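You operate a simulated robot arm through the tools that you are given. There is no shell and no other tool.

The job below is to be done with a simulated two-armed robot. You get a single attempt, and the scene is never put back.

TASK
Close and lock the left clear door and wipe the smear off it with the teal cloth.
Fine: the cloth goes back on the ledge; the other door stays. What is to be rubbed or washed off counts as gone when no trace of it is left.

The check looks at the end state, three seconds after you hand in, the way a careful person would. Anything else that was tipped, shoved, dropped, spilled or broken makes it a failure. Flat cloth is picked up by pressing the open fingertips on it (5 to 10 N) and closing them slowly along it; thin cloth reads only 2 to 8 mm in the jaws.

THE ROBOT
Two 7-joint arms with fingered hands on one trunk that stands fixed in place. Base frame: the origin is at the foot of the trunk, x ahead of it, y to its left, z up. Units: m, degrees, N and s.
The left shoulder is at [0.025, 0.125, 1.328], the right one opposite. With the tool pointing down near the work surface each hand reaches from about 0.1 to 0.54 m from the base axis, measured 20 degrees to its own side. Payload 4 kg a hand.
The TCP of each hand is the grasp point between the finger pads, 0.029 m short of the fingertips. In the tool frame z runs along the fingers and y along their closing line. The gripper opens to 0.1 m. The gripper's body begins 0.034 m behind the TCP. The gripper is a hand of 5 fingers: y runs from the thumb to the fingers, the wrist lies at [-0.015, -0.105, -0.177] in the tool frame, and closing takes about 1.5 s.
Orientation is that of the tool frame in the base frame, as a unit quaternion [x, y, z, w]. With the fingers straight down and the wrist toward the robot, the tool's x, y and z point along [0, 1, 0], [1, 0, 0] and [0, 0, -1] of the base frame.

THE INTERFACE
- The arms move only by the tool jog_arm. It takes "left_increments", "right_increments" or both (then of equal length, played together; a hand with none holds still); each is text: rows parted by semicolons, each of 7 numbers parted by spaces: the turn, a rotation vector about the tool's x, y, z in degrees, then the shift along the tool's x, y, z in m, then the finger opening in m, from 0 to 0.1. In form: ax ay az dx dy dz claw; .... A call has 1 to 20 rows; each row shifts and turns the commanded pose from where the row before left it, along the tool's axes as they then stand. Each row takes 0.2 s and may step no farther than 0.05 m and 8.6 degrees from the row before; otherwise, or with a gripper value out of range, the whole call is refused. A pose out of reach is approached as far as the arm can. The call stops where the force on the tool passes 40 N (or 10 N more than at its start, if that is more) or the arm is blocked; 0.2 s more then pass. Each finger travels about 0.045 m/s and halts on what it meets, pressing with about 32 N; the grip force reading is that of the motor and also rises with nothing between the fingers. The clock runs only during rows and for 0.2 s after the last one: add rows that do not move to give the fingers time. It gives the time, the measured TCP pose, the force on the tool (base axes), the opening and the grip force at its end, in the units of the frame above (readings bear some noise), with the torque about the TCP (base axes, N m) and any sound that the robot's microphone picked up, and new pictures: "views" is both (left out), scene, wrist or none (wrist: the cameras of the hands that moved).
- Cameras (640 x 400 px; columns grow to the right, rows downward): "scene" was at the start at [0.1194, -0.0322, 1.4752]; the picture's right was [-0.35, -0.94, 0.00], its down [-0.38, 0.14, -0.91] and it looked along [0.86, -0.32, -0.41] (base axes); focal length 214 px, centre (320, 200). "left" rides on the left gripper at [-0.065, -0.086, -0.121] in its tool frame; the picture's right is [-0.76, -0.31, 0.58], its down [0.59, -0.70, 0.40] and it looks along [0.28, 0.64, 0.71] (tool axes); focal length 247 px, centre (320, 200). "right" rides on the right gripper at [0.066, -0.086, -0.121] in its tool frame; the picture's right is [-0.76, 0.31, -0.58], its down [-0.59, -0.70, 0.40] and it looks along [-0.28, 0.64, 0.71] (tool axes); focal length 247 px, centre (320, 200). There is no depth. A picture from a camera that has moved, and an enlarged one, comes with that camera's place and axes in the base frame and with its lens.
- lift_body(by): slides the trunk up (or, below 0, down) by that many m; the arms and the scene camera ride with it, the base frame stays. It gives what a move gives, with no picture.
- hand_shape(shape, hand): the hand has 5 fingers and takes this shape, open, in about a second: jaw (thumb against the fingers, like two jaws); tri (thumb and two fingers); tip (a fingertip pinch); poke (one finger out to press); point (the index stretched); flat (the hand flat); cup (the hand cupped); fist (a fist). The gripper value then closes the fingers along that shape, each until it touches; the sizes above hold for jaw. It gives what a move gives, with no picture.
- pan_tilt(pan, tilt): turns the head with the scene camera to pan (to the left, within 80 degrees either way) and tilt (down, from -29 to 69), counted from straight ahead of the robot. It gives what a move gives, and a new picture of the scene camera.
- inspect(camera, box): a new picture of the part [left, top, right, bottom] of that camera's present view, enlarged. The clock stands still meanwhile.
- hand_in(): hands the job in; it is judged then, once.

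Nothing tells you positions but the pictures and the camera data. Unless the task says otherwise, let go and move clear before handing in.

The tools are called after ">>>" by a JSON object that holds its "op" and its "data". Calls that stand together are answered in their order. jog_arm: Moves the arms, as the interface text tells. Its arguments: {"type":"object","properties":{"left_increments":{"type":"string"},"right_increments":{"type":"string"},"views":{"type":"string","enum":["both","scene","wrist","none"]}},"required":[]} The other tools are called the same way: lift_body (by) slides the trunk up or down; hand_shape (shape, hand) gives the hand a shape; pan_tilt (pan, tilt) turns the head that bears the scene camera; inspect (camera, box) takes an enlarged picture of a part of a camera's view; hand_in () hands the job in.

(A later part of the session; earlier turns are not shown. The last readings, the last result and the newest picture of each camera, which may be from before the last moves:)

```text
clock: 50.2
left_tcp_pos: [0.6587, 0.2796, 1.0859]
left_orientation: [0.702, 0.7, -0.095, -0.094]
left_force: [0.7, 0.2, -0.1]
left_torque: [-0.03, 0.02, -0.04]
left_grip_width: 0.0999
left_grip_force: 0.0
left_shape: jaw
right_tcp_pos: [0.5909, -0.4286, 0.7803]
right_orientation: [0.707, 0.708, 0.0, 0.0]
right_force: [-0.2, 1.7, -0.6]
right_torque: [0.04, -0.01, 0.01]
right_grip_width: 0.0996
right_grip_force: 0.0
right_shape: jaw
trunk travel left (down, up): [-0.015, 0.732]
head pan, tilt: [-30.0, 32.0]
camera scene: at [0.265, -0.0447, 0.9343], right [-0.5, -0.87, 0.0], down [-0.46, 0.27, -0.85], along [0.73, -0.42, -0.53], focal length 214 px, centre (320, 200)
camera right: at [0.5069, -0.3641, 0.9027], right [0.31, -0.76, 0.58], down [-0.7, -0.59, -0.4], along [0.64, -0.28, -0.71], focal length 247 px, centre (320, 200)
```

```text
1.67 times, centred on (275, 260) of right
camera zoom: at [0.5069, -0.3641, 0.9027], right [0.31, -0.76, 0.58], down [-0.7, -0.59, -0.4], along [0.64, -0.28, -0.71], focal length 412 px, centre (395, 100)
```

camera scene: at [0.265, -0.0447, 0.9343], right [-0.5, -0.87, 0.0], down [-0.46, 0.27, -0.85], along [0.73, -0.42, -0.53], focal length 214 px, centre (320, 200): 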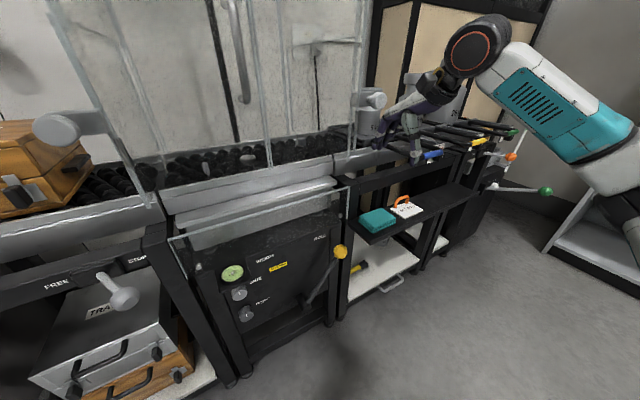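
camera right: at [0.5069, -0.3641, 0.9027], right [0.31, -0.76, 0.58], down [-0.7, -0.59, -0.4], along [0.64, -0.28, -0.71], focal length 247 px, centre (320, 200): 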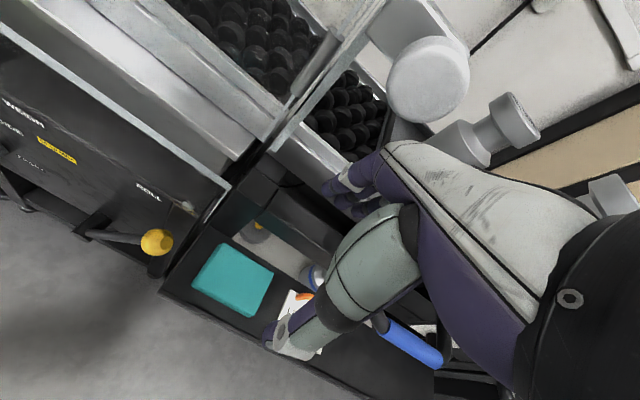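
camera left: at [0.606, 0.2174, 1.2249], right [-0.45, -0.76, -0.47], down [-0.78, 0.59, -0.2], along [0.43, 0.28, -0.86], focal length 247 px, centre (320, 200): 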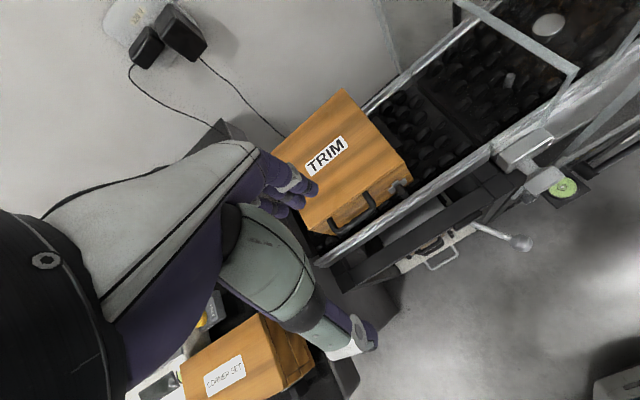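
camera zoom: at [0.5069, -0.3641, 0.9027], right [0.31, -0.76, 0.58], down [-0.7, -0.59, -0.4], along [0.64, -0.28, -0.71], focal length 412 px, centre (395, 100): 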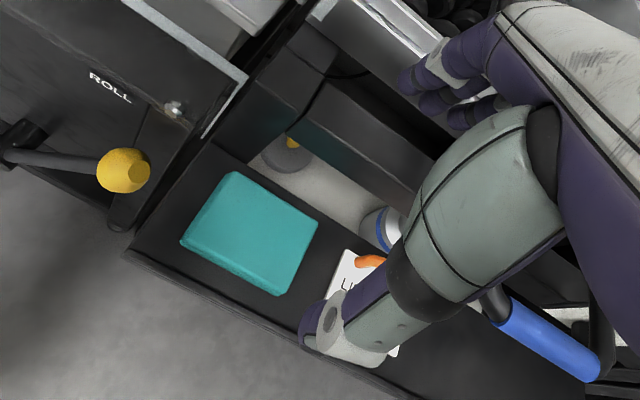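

The beam's front face is at about x=0.665 and the cloth top is at about z=0.572. I tilt the right hand 10° forward so the knuckles clear the beam, narrow the fingers to 35 mm and come down to about 3 cm above the cloth.

>>> {"op": "jog_arm", "data": {"right_increments": "-5 0 0 0 0 0 0.08; -5 0 0 0 0 0 0.06; 0 0 0 0 0 0 0.04; 0 0 0 0 -0.0065 0.0369 0.035; 0 0 0 0 -0.0065 0.0369 0.035; 0 0 0 0 -0.0065 0.0369 0.035; 0 0 0 0 -0.0065 0.0369 0.035; 0 0 0 0 0 0 0.035", "views": "both"}}

>>> {"op": "inspect", "data": {"camera": "scene", "box": [320, 90, 480, 250]}}

>>> {"op": "inspect", "data": {"camera": "right", "box": [150, 140, 400, 380]}}

```text
clock: 52.0
left_tcp_pos: [0.6586, 0.2789, 1.0846]
left_orientation: [0.702, 0.7, -0.094, -0.093]
left_force: [0.8, -1.2, 1.0]
left_torque: [-0.01, 0.01, 0.02]
left_grip_width: 0.1
left_grip_force: 0.0
left_shape: jaw
right_tcp_pos: [0.5898, -0.4283, 0.6282]
right_orientation: [0.704, 0.705, 0.061, 0.062]
right_force: [0.6, -0.3, 0.0]
right_torque: [0.01, 0.0, 0.01]
right_grip_width: 0.0351
right_grip_force: 0.1
right_shape: jaw
trunk travel left (down, up): [-0.015, 0.732]
head pan, tilt: [-30.0, 32.0]
camera scene: at [0.2648, -0.0448, 0.9346], right [-0.5, -0.87, 0.0], down [-0.46, 0.27, -0.85], along [0.73, -0.42, -0.53], focal length 214 px, centre (320, 200)
camera right: at [0.485, -0.3631, 0.7345], right [0.2, -0.76, 0.62], down [-0.62, -0.59, -0.51], along [0.76, -0.28, -0.59], focal length 247 px, centre (320, 200)
```

scene: 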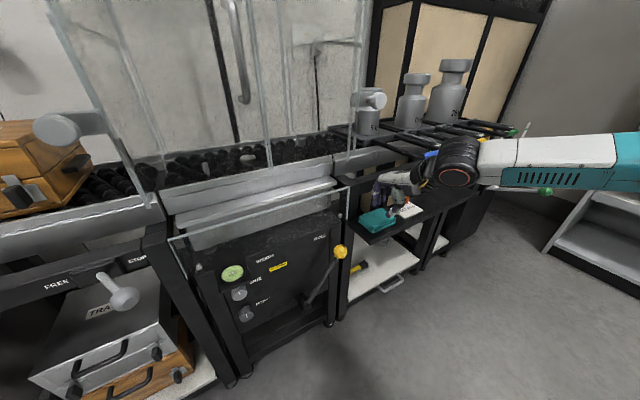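
right: 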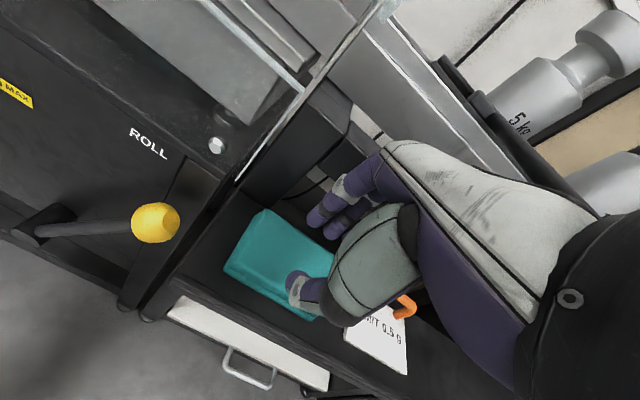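

```text
2.50 times, centred on (400, 170) of scene
camera zoom: at [0.2648, -0.0448, 0.9346], right [-0.5, -0.87, 0.0], down [-0.46, 0.27, -0.85], along [0.73, -0.42, -0.53], focal length 536 px, centre (120, 275)
```

zoom: 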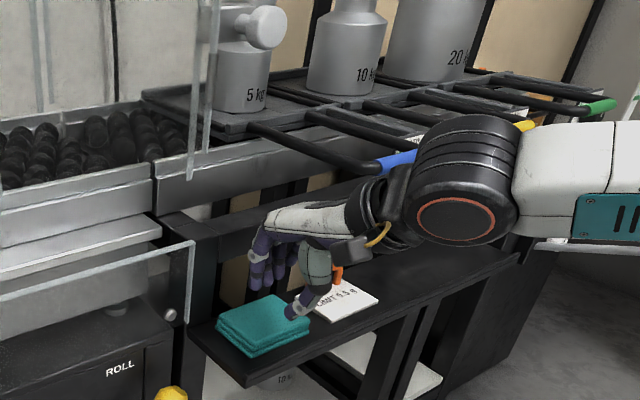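

```text
1.67 times, centred on (275, 260) of right
camera zoom: at [0.485, -0.3631, 0.7345], right [0.2, -0.76, 0.62], down [-0.62, -0.59, -0.51], along [0.76, -0.28, -0.59], focal length 412 px, centre (395, 100)
```

zoom: 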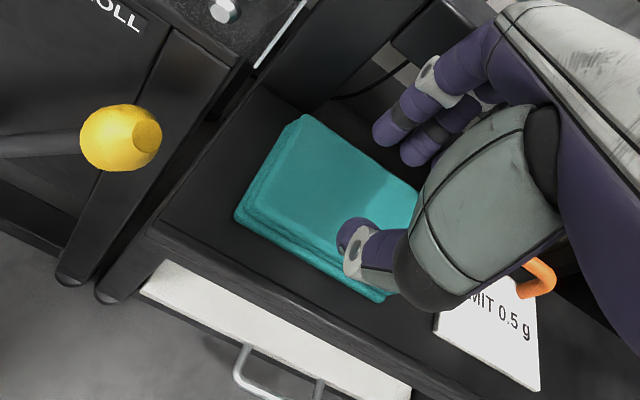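

The fingertips are about 3 cm above the middle of the cloth, and the knuckles and wrist clear the beam, lever and card. I go down in small steps, watching the force.

>>> {"op": "jog_arm", "data": {"right_increments": "0 0 0 0 -0.0017 0.00985 0.035; 0 0 0 0 -0.0017 0.00985 0.035; 0 0 0 0 -0.0007 0.0039 0.035; 0 0 0 0 0 0 0.035", "views": "both"}}

>>> {"op": "inspect", "data": {"camera": "right", "box": [200, 180, 360, 340]}}

```text
clock: 53.0
left_tcp_pos: [0.6578, 0.2819, 1.0859]
left_orientation: [0.702, 0.7, -0.094, -0.092]
left_force: [0.3, 0.0, 0.0]
left_torque: [0.0, 0.05, -0.03]
left_grip_width: 0.1
left_grip_force: 0.0
left_shape: jaw
right_tcp_pos: [0.5911, -0.4296, 0.6062]
right_orientation: [0.705, 0.704, 0.061, 0.062]
right_force: [0.7, -0.5, -0.3]
right_torque: [0.02, -0.02, -0.01]
right_grip_width: 0.0351
right_grip_force: 0.0
right_shape: jaw
trunk travel left (down, up): [-0.015, 0.732]
head pan, tilt: [-30.0, 32.0]
camera scene: at [0.2648, -0.0447, 0.9345], right [-0.5, -0.87, 0.0], down [-0.46, 0.27, -0.85], along [0.73, -0.42, -0.53], focal length 214 px, centre (320, 200)
camera right: at [0.4857, -0.3642, 0.7114], right [0.2, -0.76, 0.62], down [-0.62, -0.59, -0.51], along [0.76, -0.28, -0.59], focal length 247 px, centre (320, 200)
```

scene: 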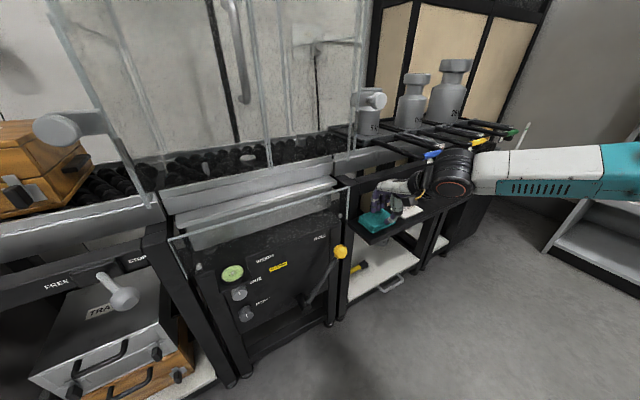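
right: 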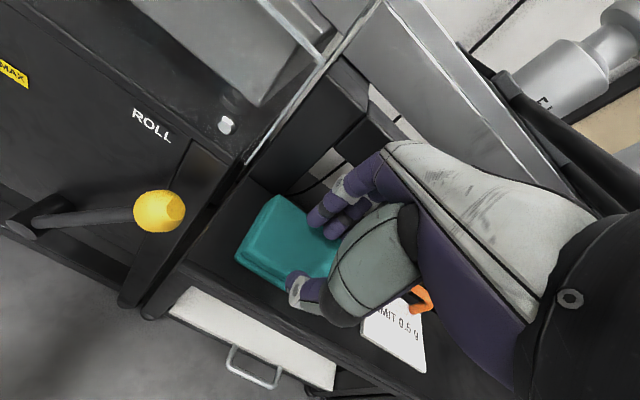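

```text
2.50 times, centred on (280, 260) of right
camera zoom: at [0.4857, -0.3642, 0.7114], right [0.2, -0.76, 0.62], down [-0.62, -0.59, -0.51], along [0.76, -0.28, -0.59], focal length 617 px, centre (420, 50)
```

zoom: 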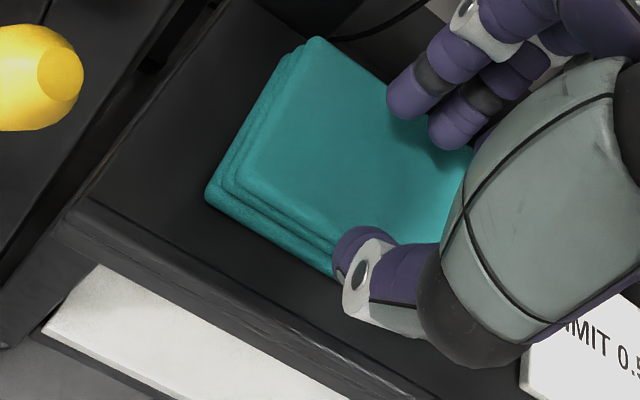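

No contact yet. The grip centre is about 8 mm too far right and 4 mm too near, so I shift it and then press down in 3 mm steps.

>>> {"op": "jog_arm", "data": {"right_increments": "0 0 0 0.01 0.003 0.0005 0.035; 0 0 0 0 -0.0005 0.003 0.035; 0 0 0 0 -0.0005 0.003 0.035; 0 0 0 0 0 0 0.035", "views": "wrist"}}

>>> {"op": "inspect", "data": {"camera": "right", "box": [200, 180, 360, 340]}}

```text
clock: 54.0
left_tcp_pos: [0.658, 0.2793, 1.0857]
left_orientation: [0.702, 0.7, -0.093, -0.093]
left_force: [0.1, 0.2, 0.0]
left_torque: [0.04, 0.0, 0.01]
left_grip_width: 0.0997
left_grip_force: 0.0
left_shape: jaw
right_tcp_pos: [0.5941, -0.4182, 0.5995]
right_orientation: [0.704, 0.704, 0.061, 0.062]
right_force: [-0.3, 0.7, -0.1]
right_torque: [0.0, -0.01, -0.02]
right_grip_width: 0.0354
right_grip_force: 0.1
right_shape: jaw
trunk travel left (down, up): [-0.015, 0.732]
head pan, tilt: [-30.0, 32.0]
camera right: at [0.4886, -0.3537, 0.7058], right [0.2, -0.76, 0.62], down [-0.62, -0.59, -0.51], along [0.76, -0.28, -0.59], focal length 247 px, centre (320, 200)
```

right: 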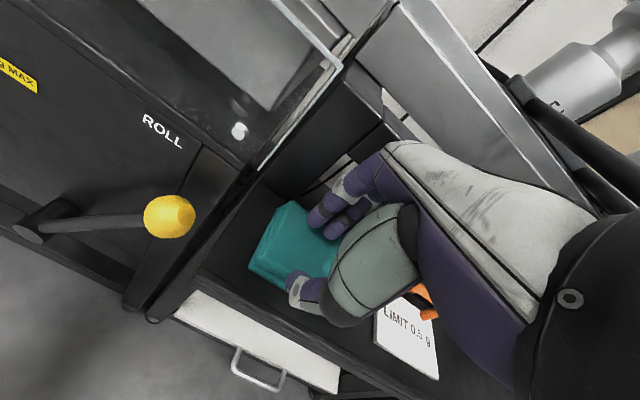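

```text
2.50 times, centred on (280, 260) of right
camera zoom: at [0.4886, -0.3537, 0.7058], right [0.2, -0.76, 0.62], down [-0.62, -0.59, -0.51], along [0.76, -0.28, -0.59], focal length 617 px, centre (420, 50)
```

zoom: 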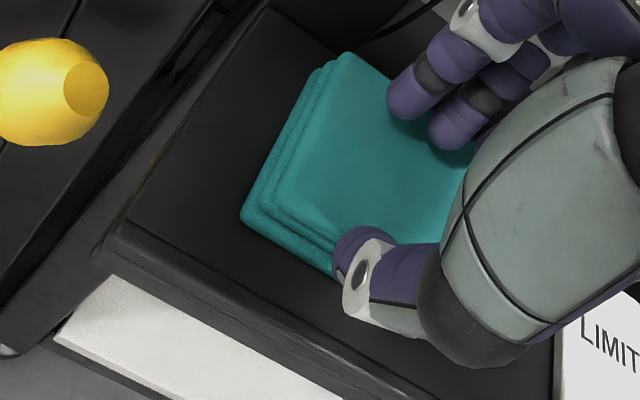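

There's still no contact at a nominal tip height of 0.571. I keep going down in small steps.

>>> {"op": "jog_arm", "data": {"right_increments": "0 0 0 0 -0.0005 0.003 0.035; 0 0 0 0 -0.0005 0.003 0.035; 0 0 0 0 0 0 0.035", "views": "wrist"}}

>>> {"op": "inspect", "data": {"camera": "right", "box": [200, 180, 360, 340]}}

>>> {"op": "inspect", "data": {"camera": "scene", "box": [350, 160, 430, 250]}}

```text
clock: 54.8
left_tcp_pos: [0.6581, 0.2808, 1.0856]
left_orientation: [0.702, 0.7, -0.094, -0.093]
left_force: [-0.4, -0.4, 0.5]
left_torque: [0.01, -0.01, -0.03]
left_grip_width: 0.0997
left_grip_force: 0.1
left_shape: jaw
right_tcp_pos: [0.5949, -0.4188, 0.5943]
right_orientation: [0.704, 0.705, 0.062, 0.062]
right_force: [-0.6, 0.0, 0.2]
right_torque: [0.0, 0.01, -0.02]
right_grip_width: 0.0353
right_grip_force: 0.0
right_shape: jaw
trunk travel left (down, up): [-0.015, 0.732]
head pan, tilt: [-30.0, 32.0]
camera right: at [0.4888, -0.3535, 0.7006], right [0.2, -0.76, 0.62], down [-0.62, -0.59, -0.51], along [0.76, -0.28, -0.59], focal length 247 px, centre (320, 200)
```

right: 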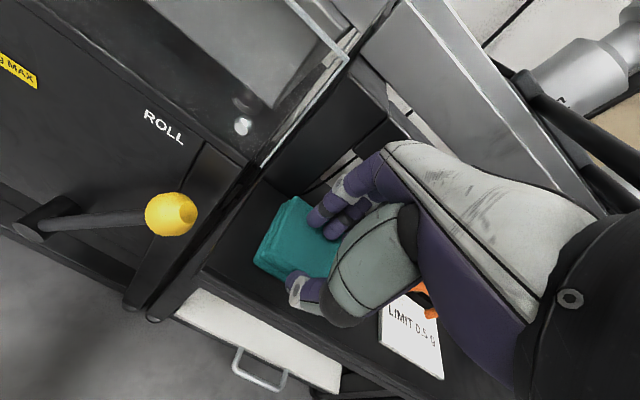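

```text
2.50 times, centred on (280, 260) of right
camera zoom: at [0.4888, -0.3535, 0.7006], right [0.2, -0.76, 0.62], down [-0.62, -0.59, -0.51], along [0.76, -0.28, -0.59], focal length 617 px, centre (420, 50)
```

zoom: 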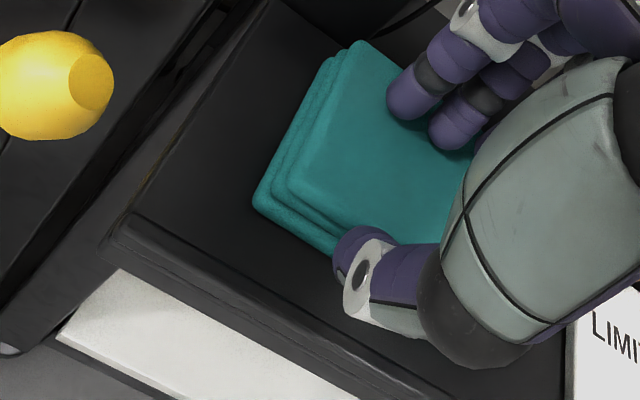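

```text
4.44 times, centred on (390, 205) of scene
camera zoom: at [0.2648, -0.0447, 0.9345], right [-0.5, -0.87, 0.0], down [-0.46, 0.27, -0.85], along [0.73, -0.42, -0.53], focal length 953 px, centre (9, 178)
```

zoom: 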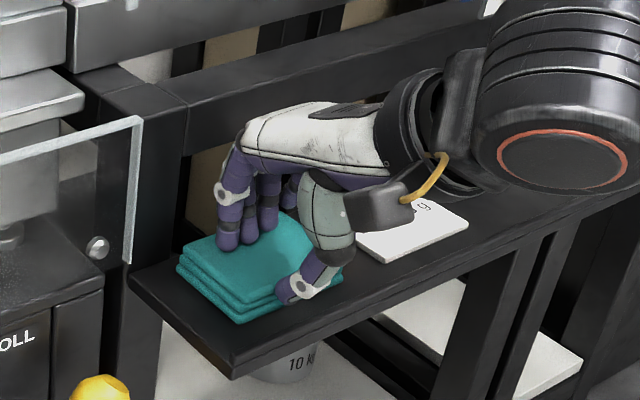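

The thumb is hanging just off the cloth's front edge, while the knuckles have several centimetres of room from the beam. I lift slightly, straighten the hand to vertical, shift 1 cm forward and open a bit wider before pressing.

>>> {"op": "jog_arm", "data": {"right_increments": "0 0 0 0 0.0014 -0.0079 0.035; 5 0 0 0 0 0 0.04; 5 0 0 0 0 0 0.04; 0 0 0 -0.005 0.011 0 0.04; 0 0 0 0 0 0.004 0.04; 0 0 0 0 0 0 0.04", "views": "wrist"}}

>>> {"op": "inspect", "data": {"camera": "right", "box": [200, 180, 360, 340]}}

>>> {"op": "inspect", "data": {"camera": "scene", "box": [350, 160, 430, 250]}}

```text
clock: 56.2
left_tcp_pos: [0.6572, 0.2804, 1.0856]
left_orientation: [0.702, 0.7, -0.094, -0.093]
left_force: [0.2, -0.4, 0.1]
left_torque: [0.0, 0.01, 0.02]
left_grip_width: 0.0997
left_grip_force: 0.0
left_shape: jaw
right_tcp_pos: [0.6045, -0.4234, 0.5987]
right_orientation: [0.707, 0.707, 0.0, 0.001]
right_force: [-0.4, -0.3, 1.8]
right_torque: [-0.02, -0.06, -0.02]
right_grip_width: 0.0398
right_grip_force: 0.0
right_shape: jaw
trunk travel left (down, up): [-0.015, 0.732]
head pan, tilt: [-30.0, 32.0]
camera right: at [0.5193, -0.358, 0.7212], right [0.31, -0.76, 0.58], down [-0.7, -0.59, -0.4], along [0.64, -0.28, -0.71], focal length 247 px, centre (320, 200)
```

right: 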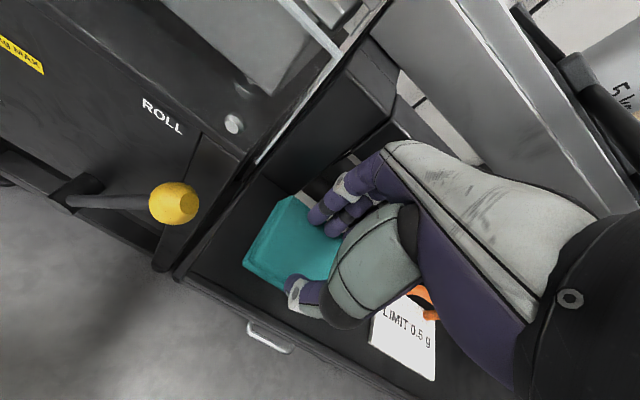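

```text
2.50 times, centred on (280, 260) of right
camera zoom: at [0.5193, -0.358, 0.7212], right [0.31, -0.76, 0.58], down [-0.7, -0.59, -0.4], along [0.64, -0.28, -0.71], focal length 617 px, centre (420, 50)
```

zoom: 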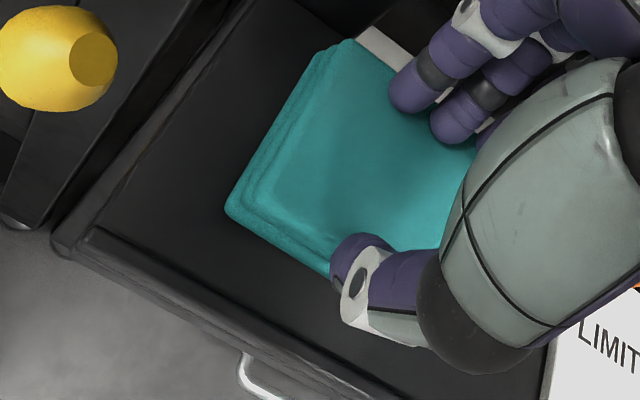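

```text
4.44 times, centred on (390, 205) of scene
camera zoom: at [0.2647, -0.0446, 0.9346], right [-0.5, -0.87, 0.0], down [-0.46, 0.27, -0.85], along [0.73, -0.42, -0.53], focal length 953 px, centre (9, 178)
```

zoom: 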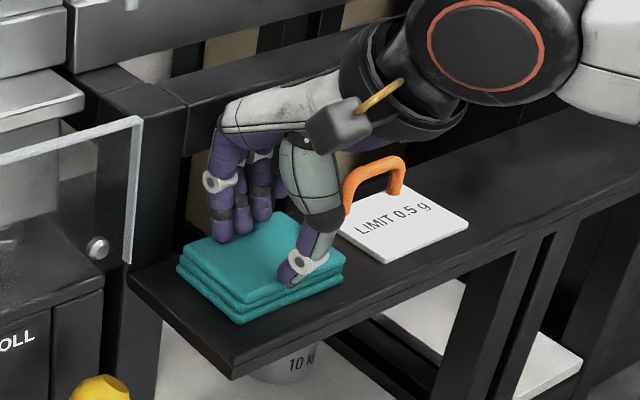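

Contact has begun, with about 2 N upward. The thumb and fingers straddle the top of the pad nicely, so I press a little more.

>>> {"op": "jog_arm", "data": {"right_increments": "0 0 0 0 0 0.002 0.04; 0 0 0 0 0 0 0.04", "views": "none"}}

```text
clock: 56.8
left_tcp_pos: [0.6574, 0.2816, 1.0871]
left_orientation: [0.702, 0.7, -0.093, -0.093]
left_force: [0.0, -0.3, 0.3]
left_torque: [0.04, -0.01, -0.01]
left_grip_width: 0.1002
left_grip_force: 0.0
left_shape: jaw
right_tcp_pos: [0.6057, -0.4243, 0.5988]
right_orientation: [0.707, 0.707, 0.001, 0.0]
right_force: [0.5, 0.8, 5.8]
right_torque: [-0.02, -0.14, 0.02]
right_grip_width: 0.0402
right_grip_force: 0.1
right_shape: jaw
trunk travel left (down, up): [-0.015, 0.732]
head pan, tilt: [-30.0, 32.0]
```

The press is at 5.8 N, in the right range. I add a millimetre and close the fingers slowly along the cloth.

>>> {"op": "jog_arm", "data": {"right_increments": "0 0 0 0 0 0.0007 0.04; 0 0 0 0 0 0 0.037; 0 0 0 0 0 0 0.034; 0 0 0 0 0 0 0.031; 0 0 0 0 0 0 0.028; 0 0 0 0 0 0 0.025; 0 0 0 0 0 0 0.022; 0 0 0 0 0 0 0.019; 0 0 0 0 0 0 0.016; 0 0 0 0 0 0 0.013; 0 0 0 0 0 0 0.010; 0 0 0 0 0 0 0.007; 0 0 0 0 0 0 0.004; 0 0 0 0 0 0 0; 0 0 0 0 0 0 0; 0 0 0 0 0 0 0", "views": "wrist"}}

>>> {"op": "inspect", "data": {"camera": "right", "box": [200, 180, 360, 340]}}

>>> {"op": "inspect", "data": {"camera": "scene", "box": [350, 160, 430, 250]}}

```text
clock: 60.2
left_tcp_pos: [0.6565, 0.2797, 1.087]
left_orientation: [0.702, 0.7, -0.094, -0.093]
left_force: [0.8, 0.0, 0.5]
left_torque: [-0.01, 0.0, 0.02]
left_grip_width: 0.0998
left_grip_force: 0.2
left_shape: jaw
right_tcp_pos: [0.6038, -0.4249, 0.5951]
right_orientation: [0.708, 0.706, -0.003, -0.001]
right_force: [-15.7, -8.9, 2.8]
right_torque: [-0.22, 0.42, -0.22]
right_grip_width: 0.0001
right_grip_force: 32.1
right_shape: jaw
trunk travel left (down, up): [-0.015, 0.732]
head pan, tilt: [-30.0, 32.0]
camera right: at [0.5183, -0.3587, 0.7179], right [0.31, -0.76, 0.58], down [-0.71, -0.59, -0.39], along [0.64, -0.29, -0.72], focal length 247 px, centre (320, 200)
```

right: 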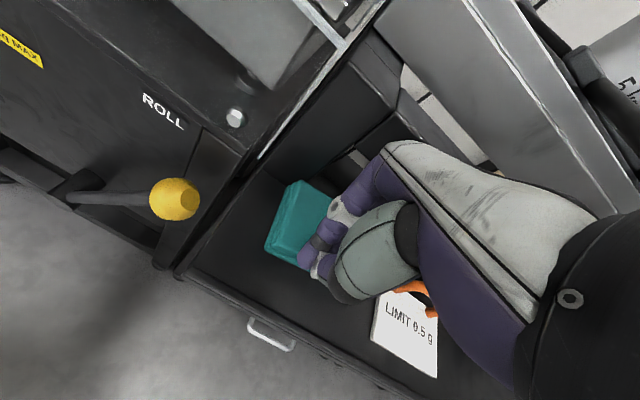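

```text
2.50 times, centred on (280, 260) of right
camera zoom: at [0.5183, -0.3587, 0.7179], right [0.31, -0.76, 0.58], down [-0.71, -0.59, -0.39], along [0.64, -0.29, -0.72], focal length 617 px, centre (420, 50)
```

zoom: 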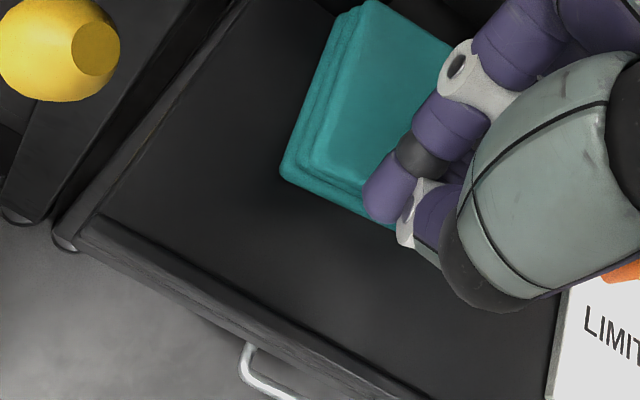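

```text
4.44 times, centred on (390, 205) of scene
camera zoom: at [0.2637, -0.045, 0.9347], right [-0.5, -0.87, 0.0], down [-0.46, 0.27, -0.85], along [0.73, -0.42, -0.53], focal length 953 px, centre (9, 178)
```

zoom: 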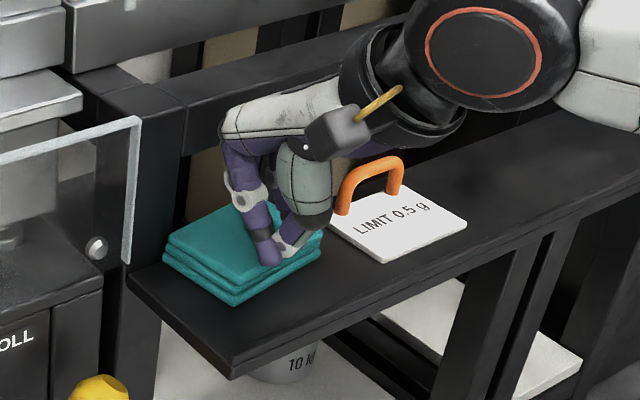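

The fingers closed on nothing (0 mm), and the pad slid a little back and left as a block. I lift off and look at how it lies now.

>>> {"op": "jog_arm", "data": {"right_increments": "0 0 0 0 0 -0.005 0; 0 0 0 0 0 -0.015 0; 0 0 0 0 -0.005 -0.03 0.02; 0 0 0 0 -0.005 -0.03 0.06; 0 0 0 0 0 0 0.1; 0 0 0 0 0 0 0.1; 0 0 0 0 0 0 0.1", "views": "both"}}

>>> {"op": "inspect", "data": {"camera": "right", "box": [160, 140, 400, 340]}}

>>> {"op": "inspect", "data": {"camera": "scene", "box": [350, 160, 430, 250]}}

```text
clock: 61.8
left_tcp_pos: [0.658, 0.2798, 1.0848]
left_orientation: [0.703, 0.699, -0.094, -0.093]
left_force: [0.0, -0.4, -0.3]
left_torque: [0.02, -0.01, 0.03]
left_grip_width: 0.0999
left_grip_force: 0.0
left_shape: jaw
right_tcp_pos: [0.5922, -0.4219, 0.6758]
right_orientation: [0.707, 0.707, 0.0, -0.001]
right_force: [-0.7, 0.0, -0.7]
right_torque: [-0.03, -0.02, 0.03]
right_grip_width: 0.0889
right_grip_force: 0.0
right_shape: jaw
trunk travel left (down, up): [-0.015, 0.732]
head pan, tilt: [-30.0, 32.0]
camera scene: at [0.2648, -0.0447, 0.9345], right [-0.5, -0.87, 0.0], down [-0.46, 0.27, -0.85], along [0.73, -0.42, -0.53], focal length 214 px, centre (320, 200)
camera right: at [0.5081, -0.3573, 0.7984], right [0.31, -0.76, 0.58], down [-0.7, -0.59, -0.4], along [0.64, -0.28, -0.71], focal length 247 px, centre (320, 200)
```

scene: 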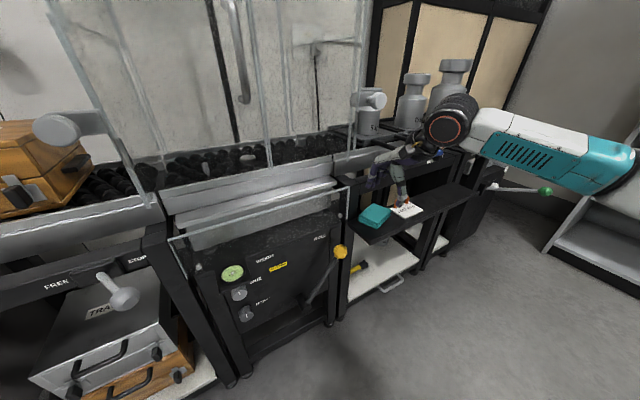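
right: 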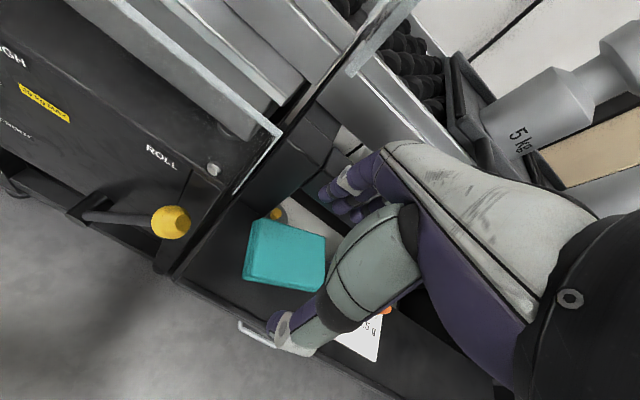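

```text
2.00 times, centred on (280, 240) of right
camera zoom: at [0.5081, -0.3573, 0.7984], right [0.31, -0.76, 0.58], down [-0.7, -0.59, -0.4], along [0.64, -0.28, -0.71], focal length 494 px, centre (400, 120)
```

zoom: 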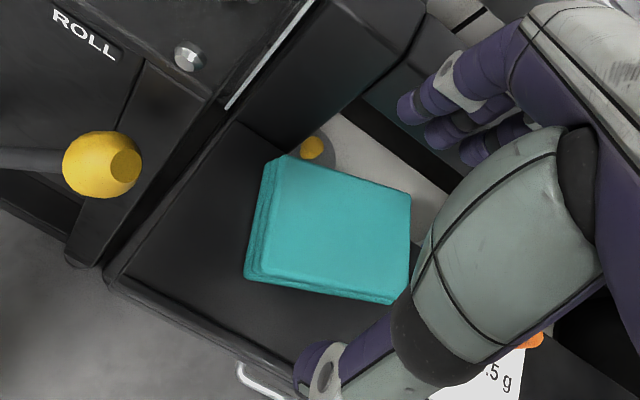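

```text
4.44 times, centred on (390, 205) of scene
camera zoom: at [0.2648, -0.0447, 0.9345], right [-0.5, -0.87, 0.0], down [-0.46, 0.27, -0.85], along [0.73, -0.42, -0.53], focal length 953 px, centre (9, 178)
```

zoom: 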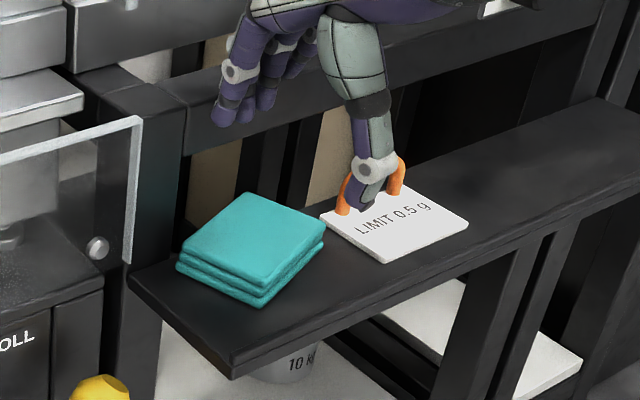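

The pad has turned about 23° and shifted back, with its rear corner now slightly over the ledge's back edge. It behaves like a block, so I'll drag it forward by pressing closed fingertips on it, then grip it by its sides. I position for that first.

>>> {"op": "jog_arm", "data": {"right_increments": "-5 0 0 -0.0075 0.006 0 0.06; -5 0 0 -0.0075 0.006 0 0.03; 0 0 0 0 0 0 0; 0 0 0 0 0 0 0; 0 0 0 0 0 0 0; 0 0 0 0 0 0 0; 0 0 0 0 -0.0052 0.0295 0; 0 0 0 0 -0.0052 0.0295 0; 0 0 0 0 0 0 0", "views": "wrist"}}

>>> {"op": "inspect", "data": {"camera": "scene", "box": [350, 160, 430, 250]}}

>>> {"op": "inspect", "data": {"camera": "right", "box": [160, 140, 400, 340]}}

```text
clock: 63.8
left_tcp_pos: [0.6577, 0.2797, 1.0855]
left_orientation: [0.703, 0.699, -0.094, -0.093]
left_force: [-0.9, 0.6, 0.4]
left_torque: [-0.03, -0.01, 0.01]
left_grip_width: 0.0999
left_grip_force: 0.1
left_shape: jaw
right_tcp_pos: [0.6063, -0.4397, 0.6165]
right_orientation: [0.705, 0.704, 0.061, 0.061]
right_force: [0.2, -0.3, 0.8]
right_torque: [0.0, 0.04, 0.0]
right_grip_width: 0.0
right_grip_force: 31.6
right_shape: jaw
trunk travel left (down, up): [-0.015, 0.732]
head pan, tilt: [-30.0, 32.0]
camera right: at [0.5019, -0.3747, 0.7222], right [0.2, -0.76, 0.62], down [-0.62, -0.59, -0.51], along [0.76, -0.28, -0.59], focal length 247 px, centre (320, 200)
```

right: 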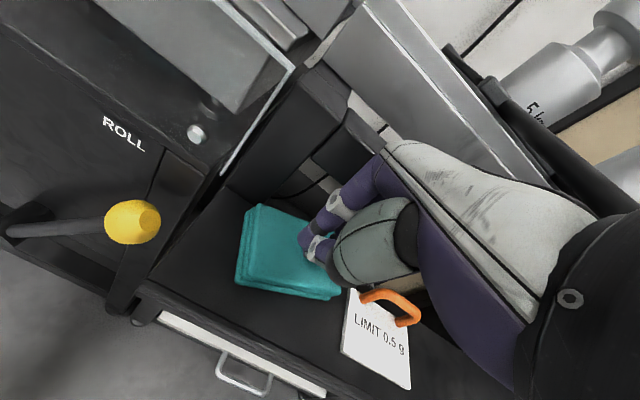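

```text
4.44 times, centred on (390, 205) of scene
camera zoom: at [0.2648, -0.0448, 0.9345], right [-0.5, -0.87, 0.0], down [-0.46, 0.27, -0.85], along [0.73, -0.42, -0.53], focal length 953 px, centre (9, 178)
```

zoom: 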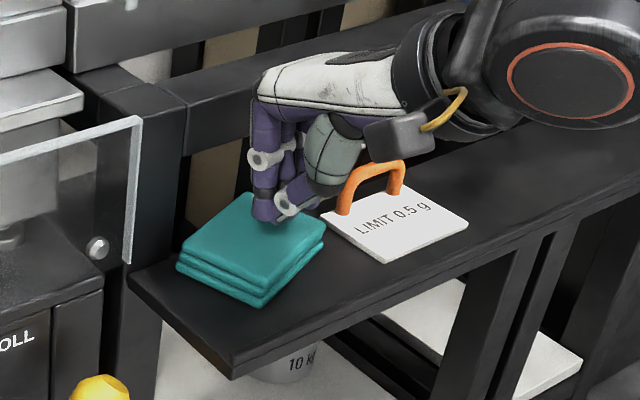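

```text
2.00 times, centred on (280, 240) of right
camera zoom: at [0.5019, -0.3747, 0.7222], right [0.2, -0.76, 0.62], down [-0.62, -0.59, -0.51], along [0.76, -0.28, -0.59], focal length 494 px, centre (400, 120)
```

zoom: 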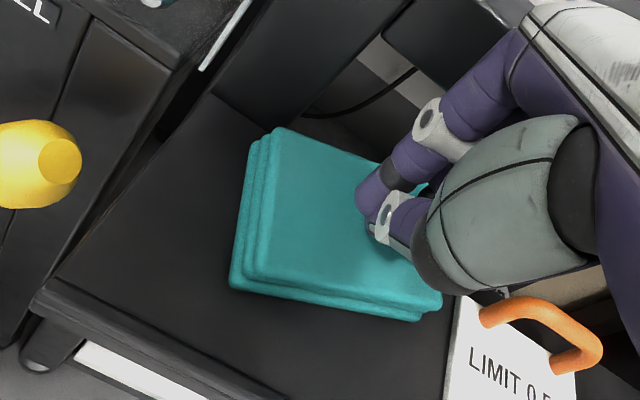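

The closed fingertips hover over the middle of the pad. I lower them until I feel about 6–8 N.

>>> {"op": "jog_arm", "data": {"right_increments": "0 0 0 0 -0.0014 0.0079 0; 0 0 0 0 -0.0009 0.0049 0; 0 0 0 0 -0.0005 0.003 0; 0 0 0 0 0 0 0", "views": "none"}}

```text
clock: 64.8
left_tcp_pos: [0.6575, 0.2794, 1.0855]
left_orientation: [0.702, 0.7, -0.093, -0.093]
left_force: [0.3, 0.5, 0.1]
left_torque: [-0.03, -0.02, 0.02]
left_grip_width: 0.1001
left_grip_force: 0.0
left_shape: jaw
right_tcp_pos: [0.6068, -0.4394, 0.6002]
right_orientation: [0.705, 0.704, 0.062, 0.062]
right_force: [0.7, 0.3, 0.1]
right_torque: [-0.01, -0.06, 0.0]
right_grip_width: 0.0
right_grip_force: 31.9
right_shape: jaw
trunk travel left (down, up): [-0.015, 0.732]
head pan, tilt: [-30.0, 32.0]
```

>>> {"op": "jog_arm", "data": {"right_increments": "0 0 0 0 -0.0005 0.003 0; 0 0 0 0 -0.0005 0.003 0; 0 0 0 0 0 0 0", "views": "none"}}

```text
clock: 65.6
left_tcp_pos: [0.6565, 0.2794, 1.0871]
left_orientation: [0.703, 0.699, -0.094, -0.092]
left_force: [0.0, 0.5, 0.2]
left_torque: [0.01, 0.04, 0.01]
left_grip_width: 0.0998
left_grip_force: 0.2
left_shape: jaw
right_tcp_pos: [0.6063, -0.4369, 0.5983]
right_orientation: [0.704, 0.704, 0.063, 0.064]
right_force: [-0.7, -1.8, 15.4]
right_torque: [-0.13, -0.06, -0.01]
right_grip_width: 0.0002
right_grip_force: 32.3
right_shape: jaw
trunk travel left (down, up): [-0.015, 0.732]
head pan, tilt: [-30.0, 32.0]
```

The press is at 15 N, a bit firm. I ease off 2 mm and drag the pad toward the robot in 1 cm steps.

>>> {"op": "jog_arm", "data": {"right_increments": "0 0 0 0 0.0003 -0.002 0; 0 0 0 0 -0.00985 -0.00174 0; 0 0 0 0 -0.00985 -0.00174 0; 0 0 0 0 0 0 0", "views": "wrist"}}

>>> {"op": "inspect", "data": {"camera": "scene", "box": [350, 160, 430, 250]}}

>>> {"op": "inspect", "data": {"camera": "right", "box": [160, 140, 400, 340]}}

```text
clock: 66.6
left_tcp_pos: [0.6579, 0.2806, 1.0863]
left_orientation: [0.703, 0.699, -0.093, -0.092]
left_force: [-0.2, 1.0, 0.2]
left_torque: [-0.02, -0.02, -0.01]
left_grip_width: 0.1
left_grip_force: 0.0
left_shape: jaw
right_tcp_pos: [0.5859, -0.4382, 0.5982]
right_orientation: [0.705, 0.704, 0.062, 0.064]
right_force: [0.3, -6.3, 21.1]
right_torque: [-0.33, -0.15, -0.04]
right_grip_width: 0.0002
right_grip_force: 32.1
right_shape: jaw
trunk travel left (down, up): [-0.015, 0.732]
head pan, tilt: [-30.0, 32.0]
camera right: at [0.4816, -0.3734, 0.7038], right [0.2, -0.76, 0.62], down [-0.62, -0.59, -0.52], along [0.76, -0.28, -0.59], focal length 247 px, centre (320, 200)
```

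right: 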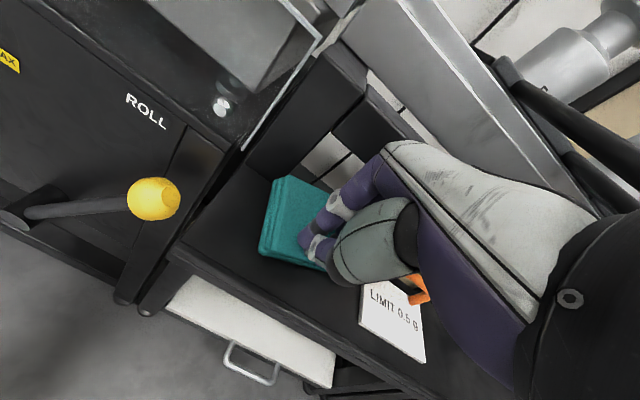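

```text
4.44 times, centred on (390, 205) of scene
camera zoom: at [0.2635, -0.0441, 0.9351], right [-0.5, -0.87, 0.0], down [-0.46, 0.26, -0.85], along [0.73, -0.42, -0.53], focal length 953 px, centre (9, 178)
```

zoom: 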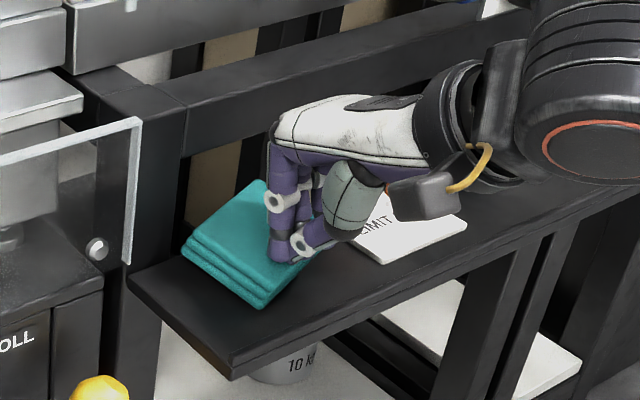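

```text
2.00 times, centred on (280, 240) of right
camera zoom: at [0.4816, -0.3734, 0.7038], right [0.2, -0.76, 0.62], down [-0.62, -0.59, -0.52], along [0.76, -0.28, -0.59], focal length 494 px, centre (400, 120)
```

zoom: 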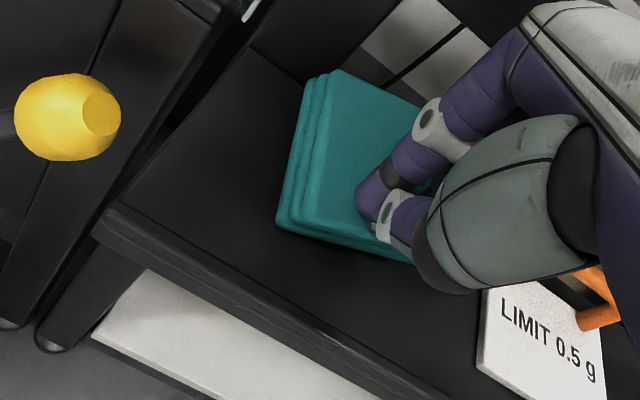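

The fingertips just slid over the pad without moving it, so friction dragging won't work. I lift off and try a single stretched finger to hook the pad's rear corner forward, after checking how that shape looks.

>>> {"op": "jog_arm", "data": {"right_increments": "0 0 0 0 0.0009 -0.005 0; 0 0 0 0 0.0026 -0.0148 0; 0 0 0 0 0.005 -0.0295 0; 0 0 0 0 -0.01 -0.03 0.02; 0 0 0 0 -0.01 -0.03 0.04", "views": "none"}}

>>> {"op": "hand_shape", "data": {"hand": "right", "shape": "poke"}}

>>> {"op": "jog_arm", "data": {"right_increments": "0 0 0 0 0 0 0.1", "views": "both"}}

>>> {"op": "inspect", "data": {"camera": "right", "box": [160, 140, 400, 340]}}

>>> {"op": "inspect", "data": {"camera": "scene", "box": [350, 130, 450, 250]}}

```text
clock: 67.8
left_tcp_pos: [0.6581, 0.2798, 1.0857]
left_orientation: [0.702, 0.7, -0.094, -0.093]
left_force: [-0.1, -0.9, 0.0]
left_torque: [0.01, 0.05, 0.0]
left_grip_width: 0.1001
left_grip_force: 0.1
left_shape: jaw
right_tcp_pos: [0.5572, -0.4372, 0.7022]
right_orientation: [0.704, 0.705, 0.061, 0.06]
right_force: [0.3, -0.1, 0.4]
right_torque: [0.0, -0.03, 0.0]
right_grip_width: 0.0285
right_grip_force: 0.0
right_shape: jaw
trunk travel left (down, up): [-0.015, 0.732]
head pan, tilt: [-30.0, 32.0]
```

```text
clock: 68.7
left_tcp_pos: [0.6582, 0.2808, 1.0858]
left_orientation: [0.702, 0.7, -0.094, -0.093]
left_force: [0.1, 0.6, 0.0]
left_torque: [-0.01, -0.01, 0.03]
left_grip_width: 0.1001
left_grip_force: 0.1
left_shape: jaw
right_tcp_pos: [0.5582, -0.4377, 0.7008]
right_orientation: [0.704, 0.705, 0.062, 0.061]
right_force: [-0.6, 0.1, -0.2]
right_torque: [0.04, -0.03, -0.01]
right_grip_width: 0.0004
right_grip_force: 0.1
right_shape: poke
trunk travel left (down, up): [-0.015, 0.732]
head pan, tilt: [-30.0, 32.0]
```

```text
clock: 69.1
left_tcp_pos: [0.6577, 0.2808, 1.0868]
left_orientation: [0.702, 0.7, -0.093, -0.093]
left_force: [-0.3, 0.0, 0.3]
left_torque: [0.01, 0.0, -0.02]
left_grip_width: 0.0997
left_grip_force: 0.0
left_shape: jaw
right_tcp_pos: [0.5564, -0.4385, 0.702]
right_orientation: [0.704, 0.705, 0.063, 0.062]
right_force: [0.2, 0.1, 0.3]
right_torque: [-0.02, -0.01, 0.03]
right_grip_width: 0.0
right_grip_force: 0.1
right_shape: poke
trunk travel left (down, up): [-0.015, 0.732]
head pan, tilt: [-30.0, 32.0]
camera scene: at [0.2648, -0.0448, 0.9345], right [-0.5, -0.87, 0.0], down [-0.46, 0.27, -0.85], along [0.73, -0.42, -0.53], focal length 214 px, centre (320, 200)
camera right: at [0.4524, -0.3732, 0.808], right [0.2, -0.76, 0.62], down [-0.62, -0.59, -0.51], along [0.76, -0.28, -0.59], focal length 247 px, centre (320, 200)
```

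scene: 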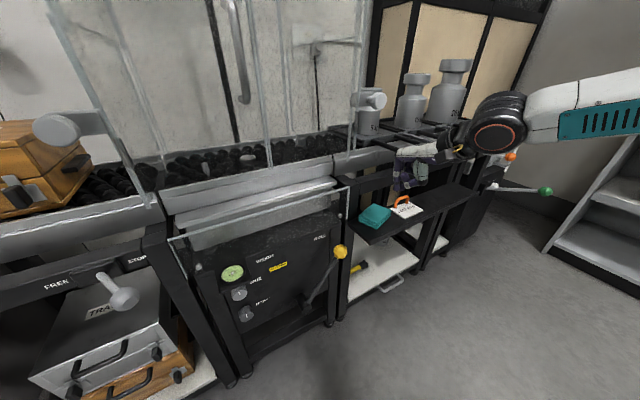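
right: 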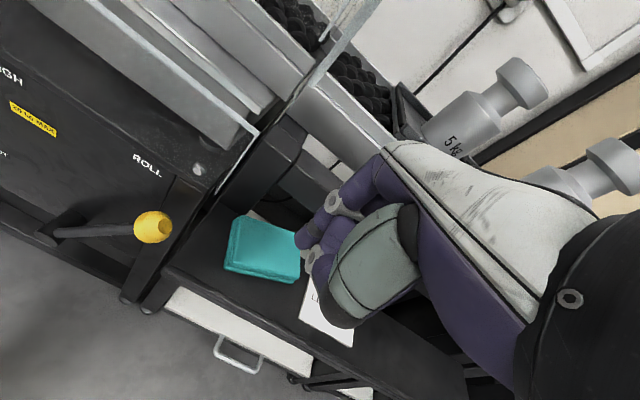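

```text
2.00 times, centred on (280, 240) of right
camera zoom: at [0.4524, -0.3732, 0.808], right [0.2, -0.76, 0.62], down [-0.62, -0.59, -0.51], along [0.76, -0.28, -0.59], focal length 494 px, centre (400, 120)
```

zoom: 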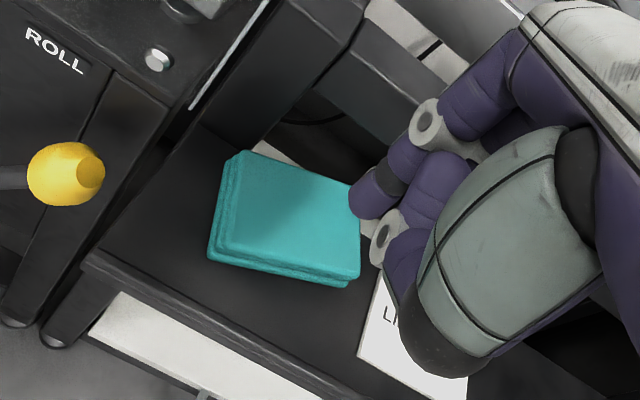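

```text
3.33 times, centred on (400, 190) of scene
camera zoom: at [0.2648, -0.0448, 0.9345], right [-0.5, -0.87, 0.0], down [-0.46, 0.27, -0.85], along [0.73, -0.42, -0.53], focal length 715 px, centre (53, 233)
```

zoom: 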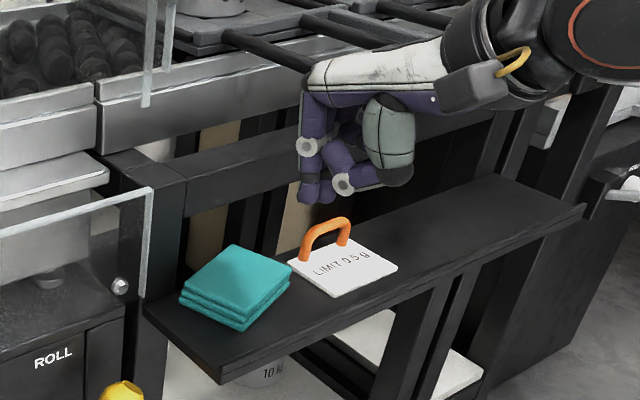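

The poke shape leaves the thumb close to the finger. I try the "point" shape to see if the index reaches out farther.

>>> {"op": "hand_shape", "data": {"hand": "right", "shape": "point"}}

>>> {"op": "inspect", "data": {"camera": "right", "box": [160, 140, 400, 340]}}

>>> {"op": "inspect", "data": {"camera": "scene", "box": [350, 130, 450, 250]}}

```text
clock: 70.0
left_tcp_pos: [0.6583, 0.279, 1.0861]
left_orientation: [0.702, 0.7, -0.094, -0.092]
left_force: [0.5, -0.4, -0.5]
left_torque: [0.0, 0.01, -0.02]
left_grip_width: 0.0999
left_grip_force: 0.1
left_shape: jaw
right_tcp_pos: [0.5572, -0.4387, 0.7026]
right_orientation: [0.704, 0.705, 0.061, 0.061]
right_force: [-0.4, -0.8, -0.3]
right_torque: [0.03, -0.01, 0.04]
right_grip_width: 0.0
right_grip_force: 0.0
right_shape: point
trunk travel left (down, up): [-0.015, 0.732]
head pan, tilt: [-30.0, 32.0]
```

```text
2.00 times, centred on (280, 240) of right
camera zoom: at [0.4525, -0.3732, 0.8081], right [0.2, -0.76, 0.62], down [-0.62, -0.59, -0.51], along [0.76, -0.28, -0.59], focal length 494 px, centre (400, 120)
```

zoom: 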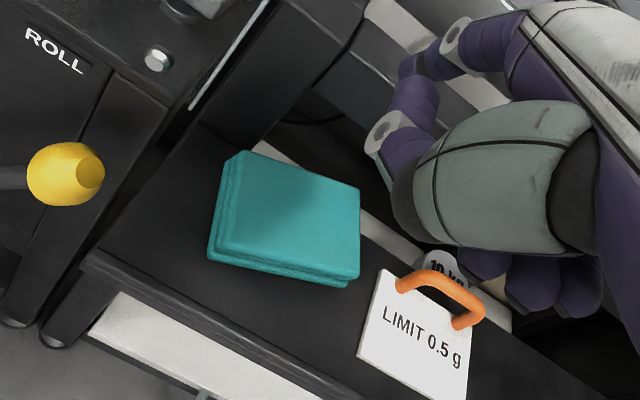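

```text
3.33 times, centred on (400, 190) of scene
camera zoom: at [0.2648, -0.0448, 0.9345], right [-0.5, -0.87, 0.0], down [-0.46, 0.27, -0.85], along [0.73, -0.42, -0.53], focal length 715 px, centre (53, 233)
```

zoom: 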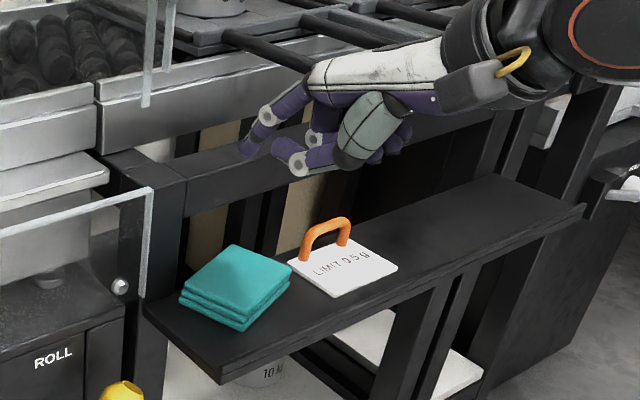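

In the point shape the index reaches forward and down. Before choosing a method I measure the beam behind the ledge more exactly.

>>> {"op": "inspect", "data": {"camera": "right", "box": [200, 100, 360, 240]}}

>>> {"op": "inspect", "data": {"camera": "scene", "box": [345, 170, 415, 240]}}

```text
2.86 times, centred on (280, 170) of right
camera zoom: at [0.4525, -0.3732, 0.8081], right [0.2, -0.76, 0.62], down [-0.62, -0.59, -0.51], along [0.76, -0.28, -0.59], focal length 706 px, centre (434, 286)
```

zoom: 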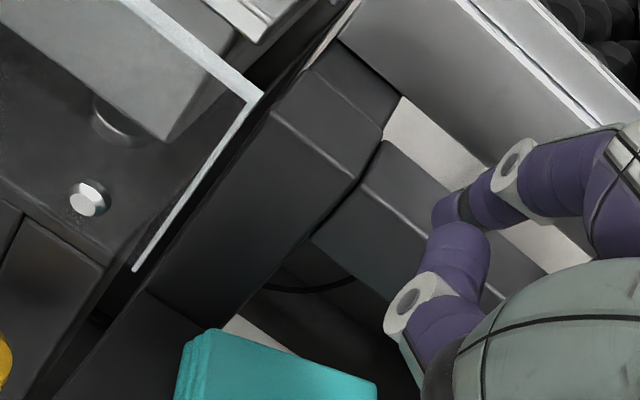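

```text
5.71 times, centred on (380, 205) of scene
camera zoom: at [0.2648, -0.0448, 0.9345], right [-0.5, -0.87, 0.0], down [-0.46, 0.27, -0.85], along [0.73, -0.42, -0.53], focal length 1226 px, centre (-23, 171)
```

zoom: 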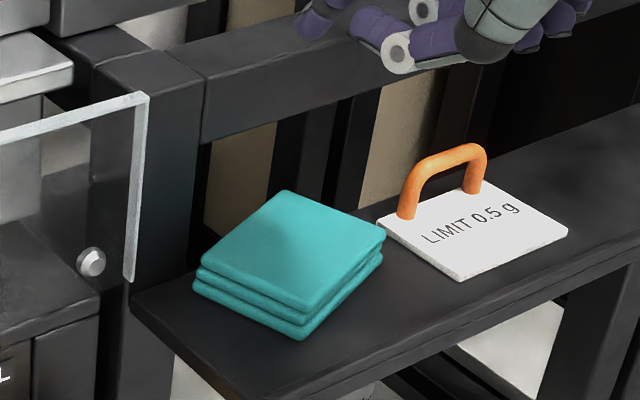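

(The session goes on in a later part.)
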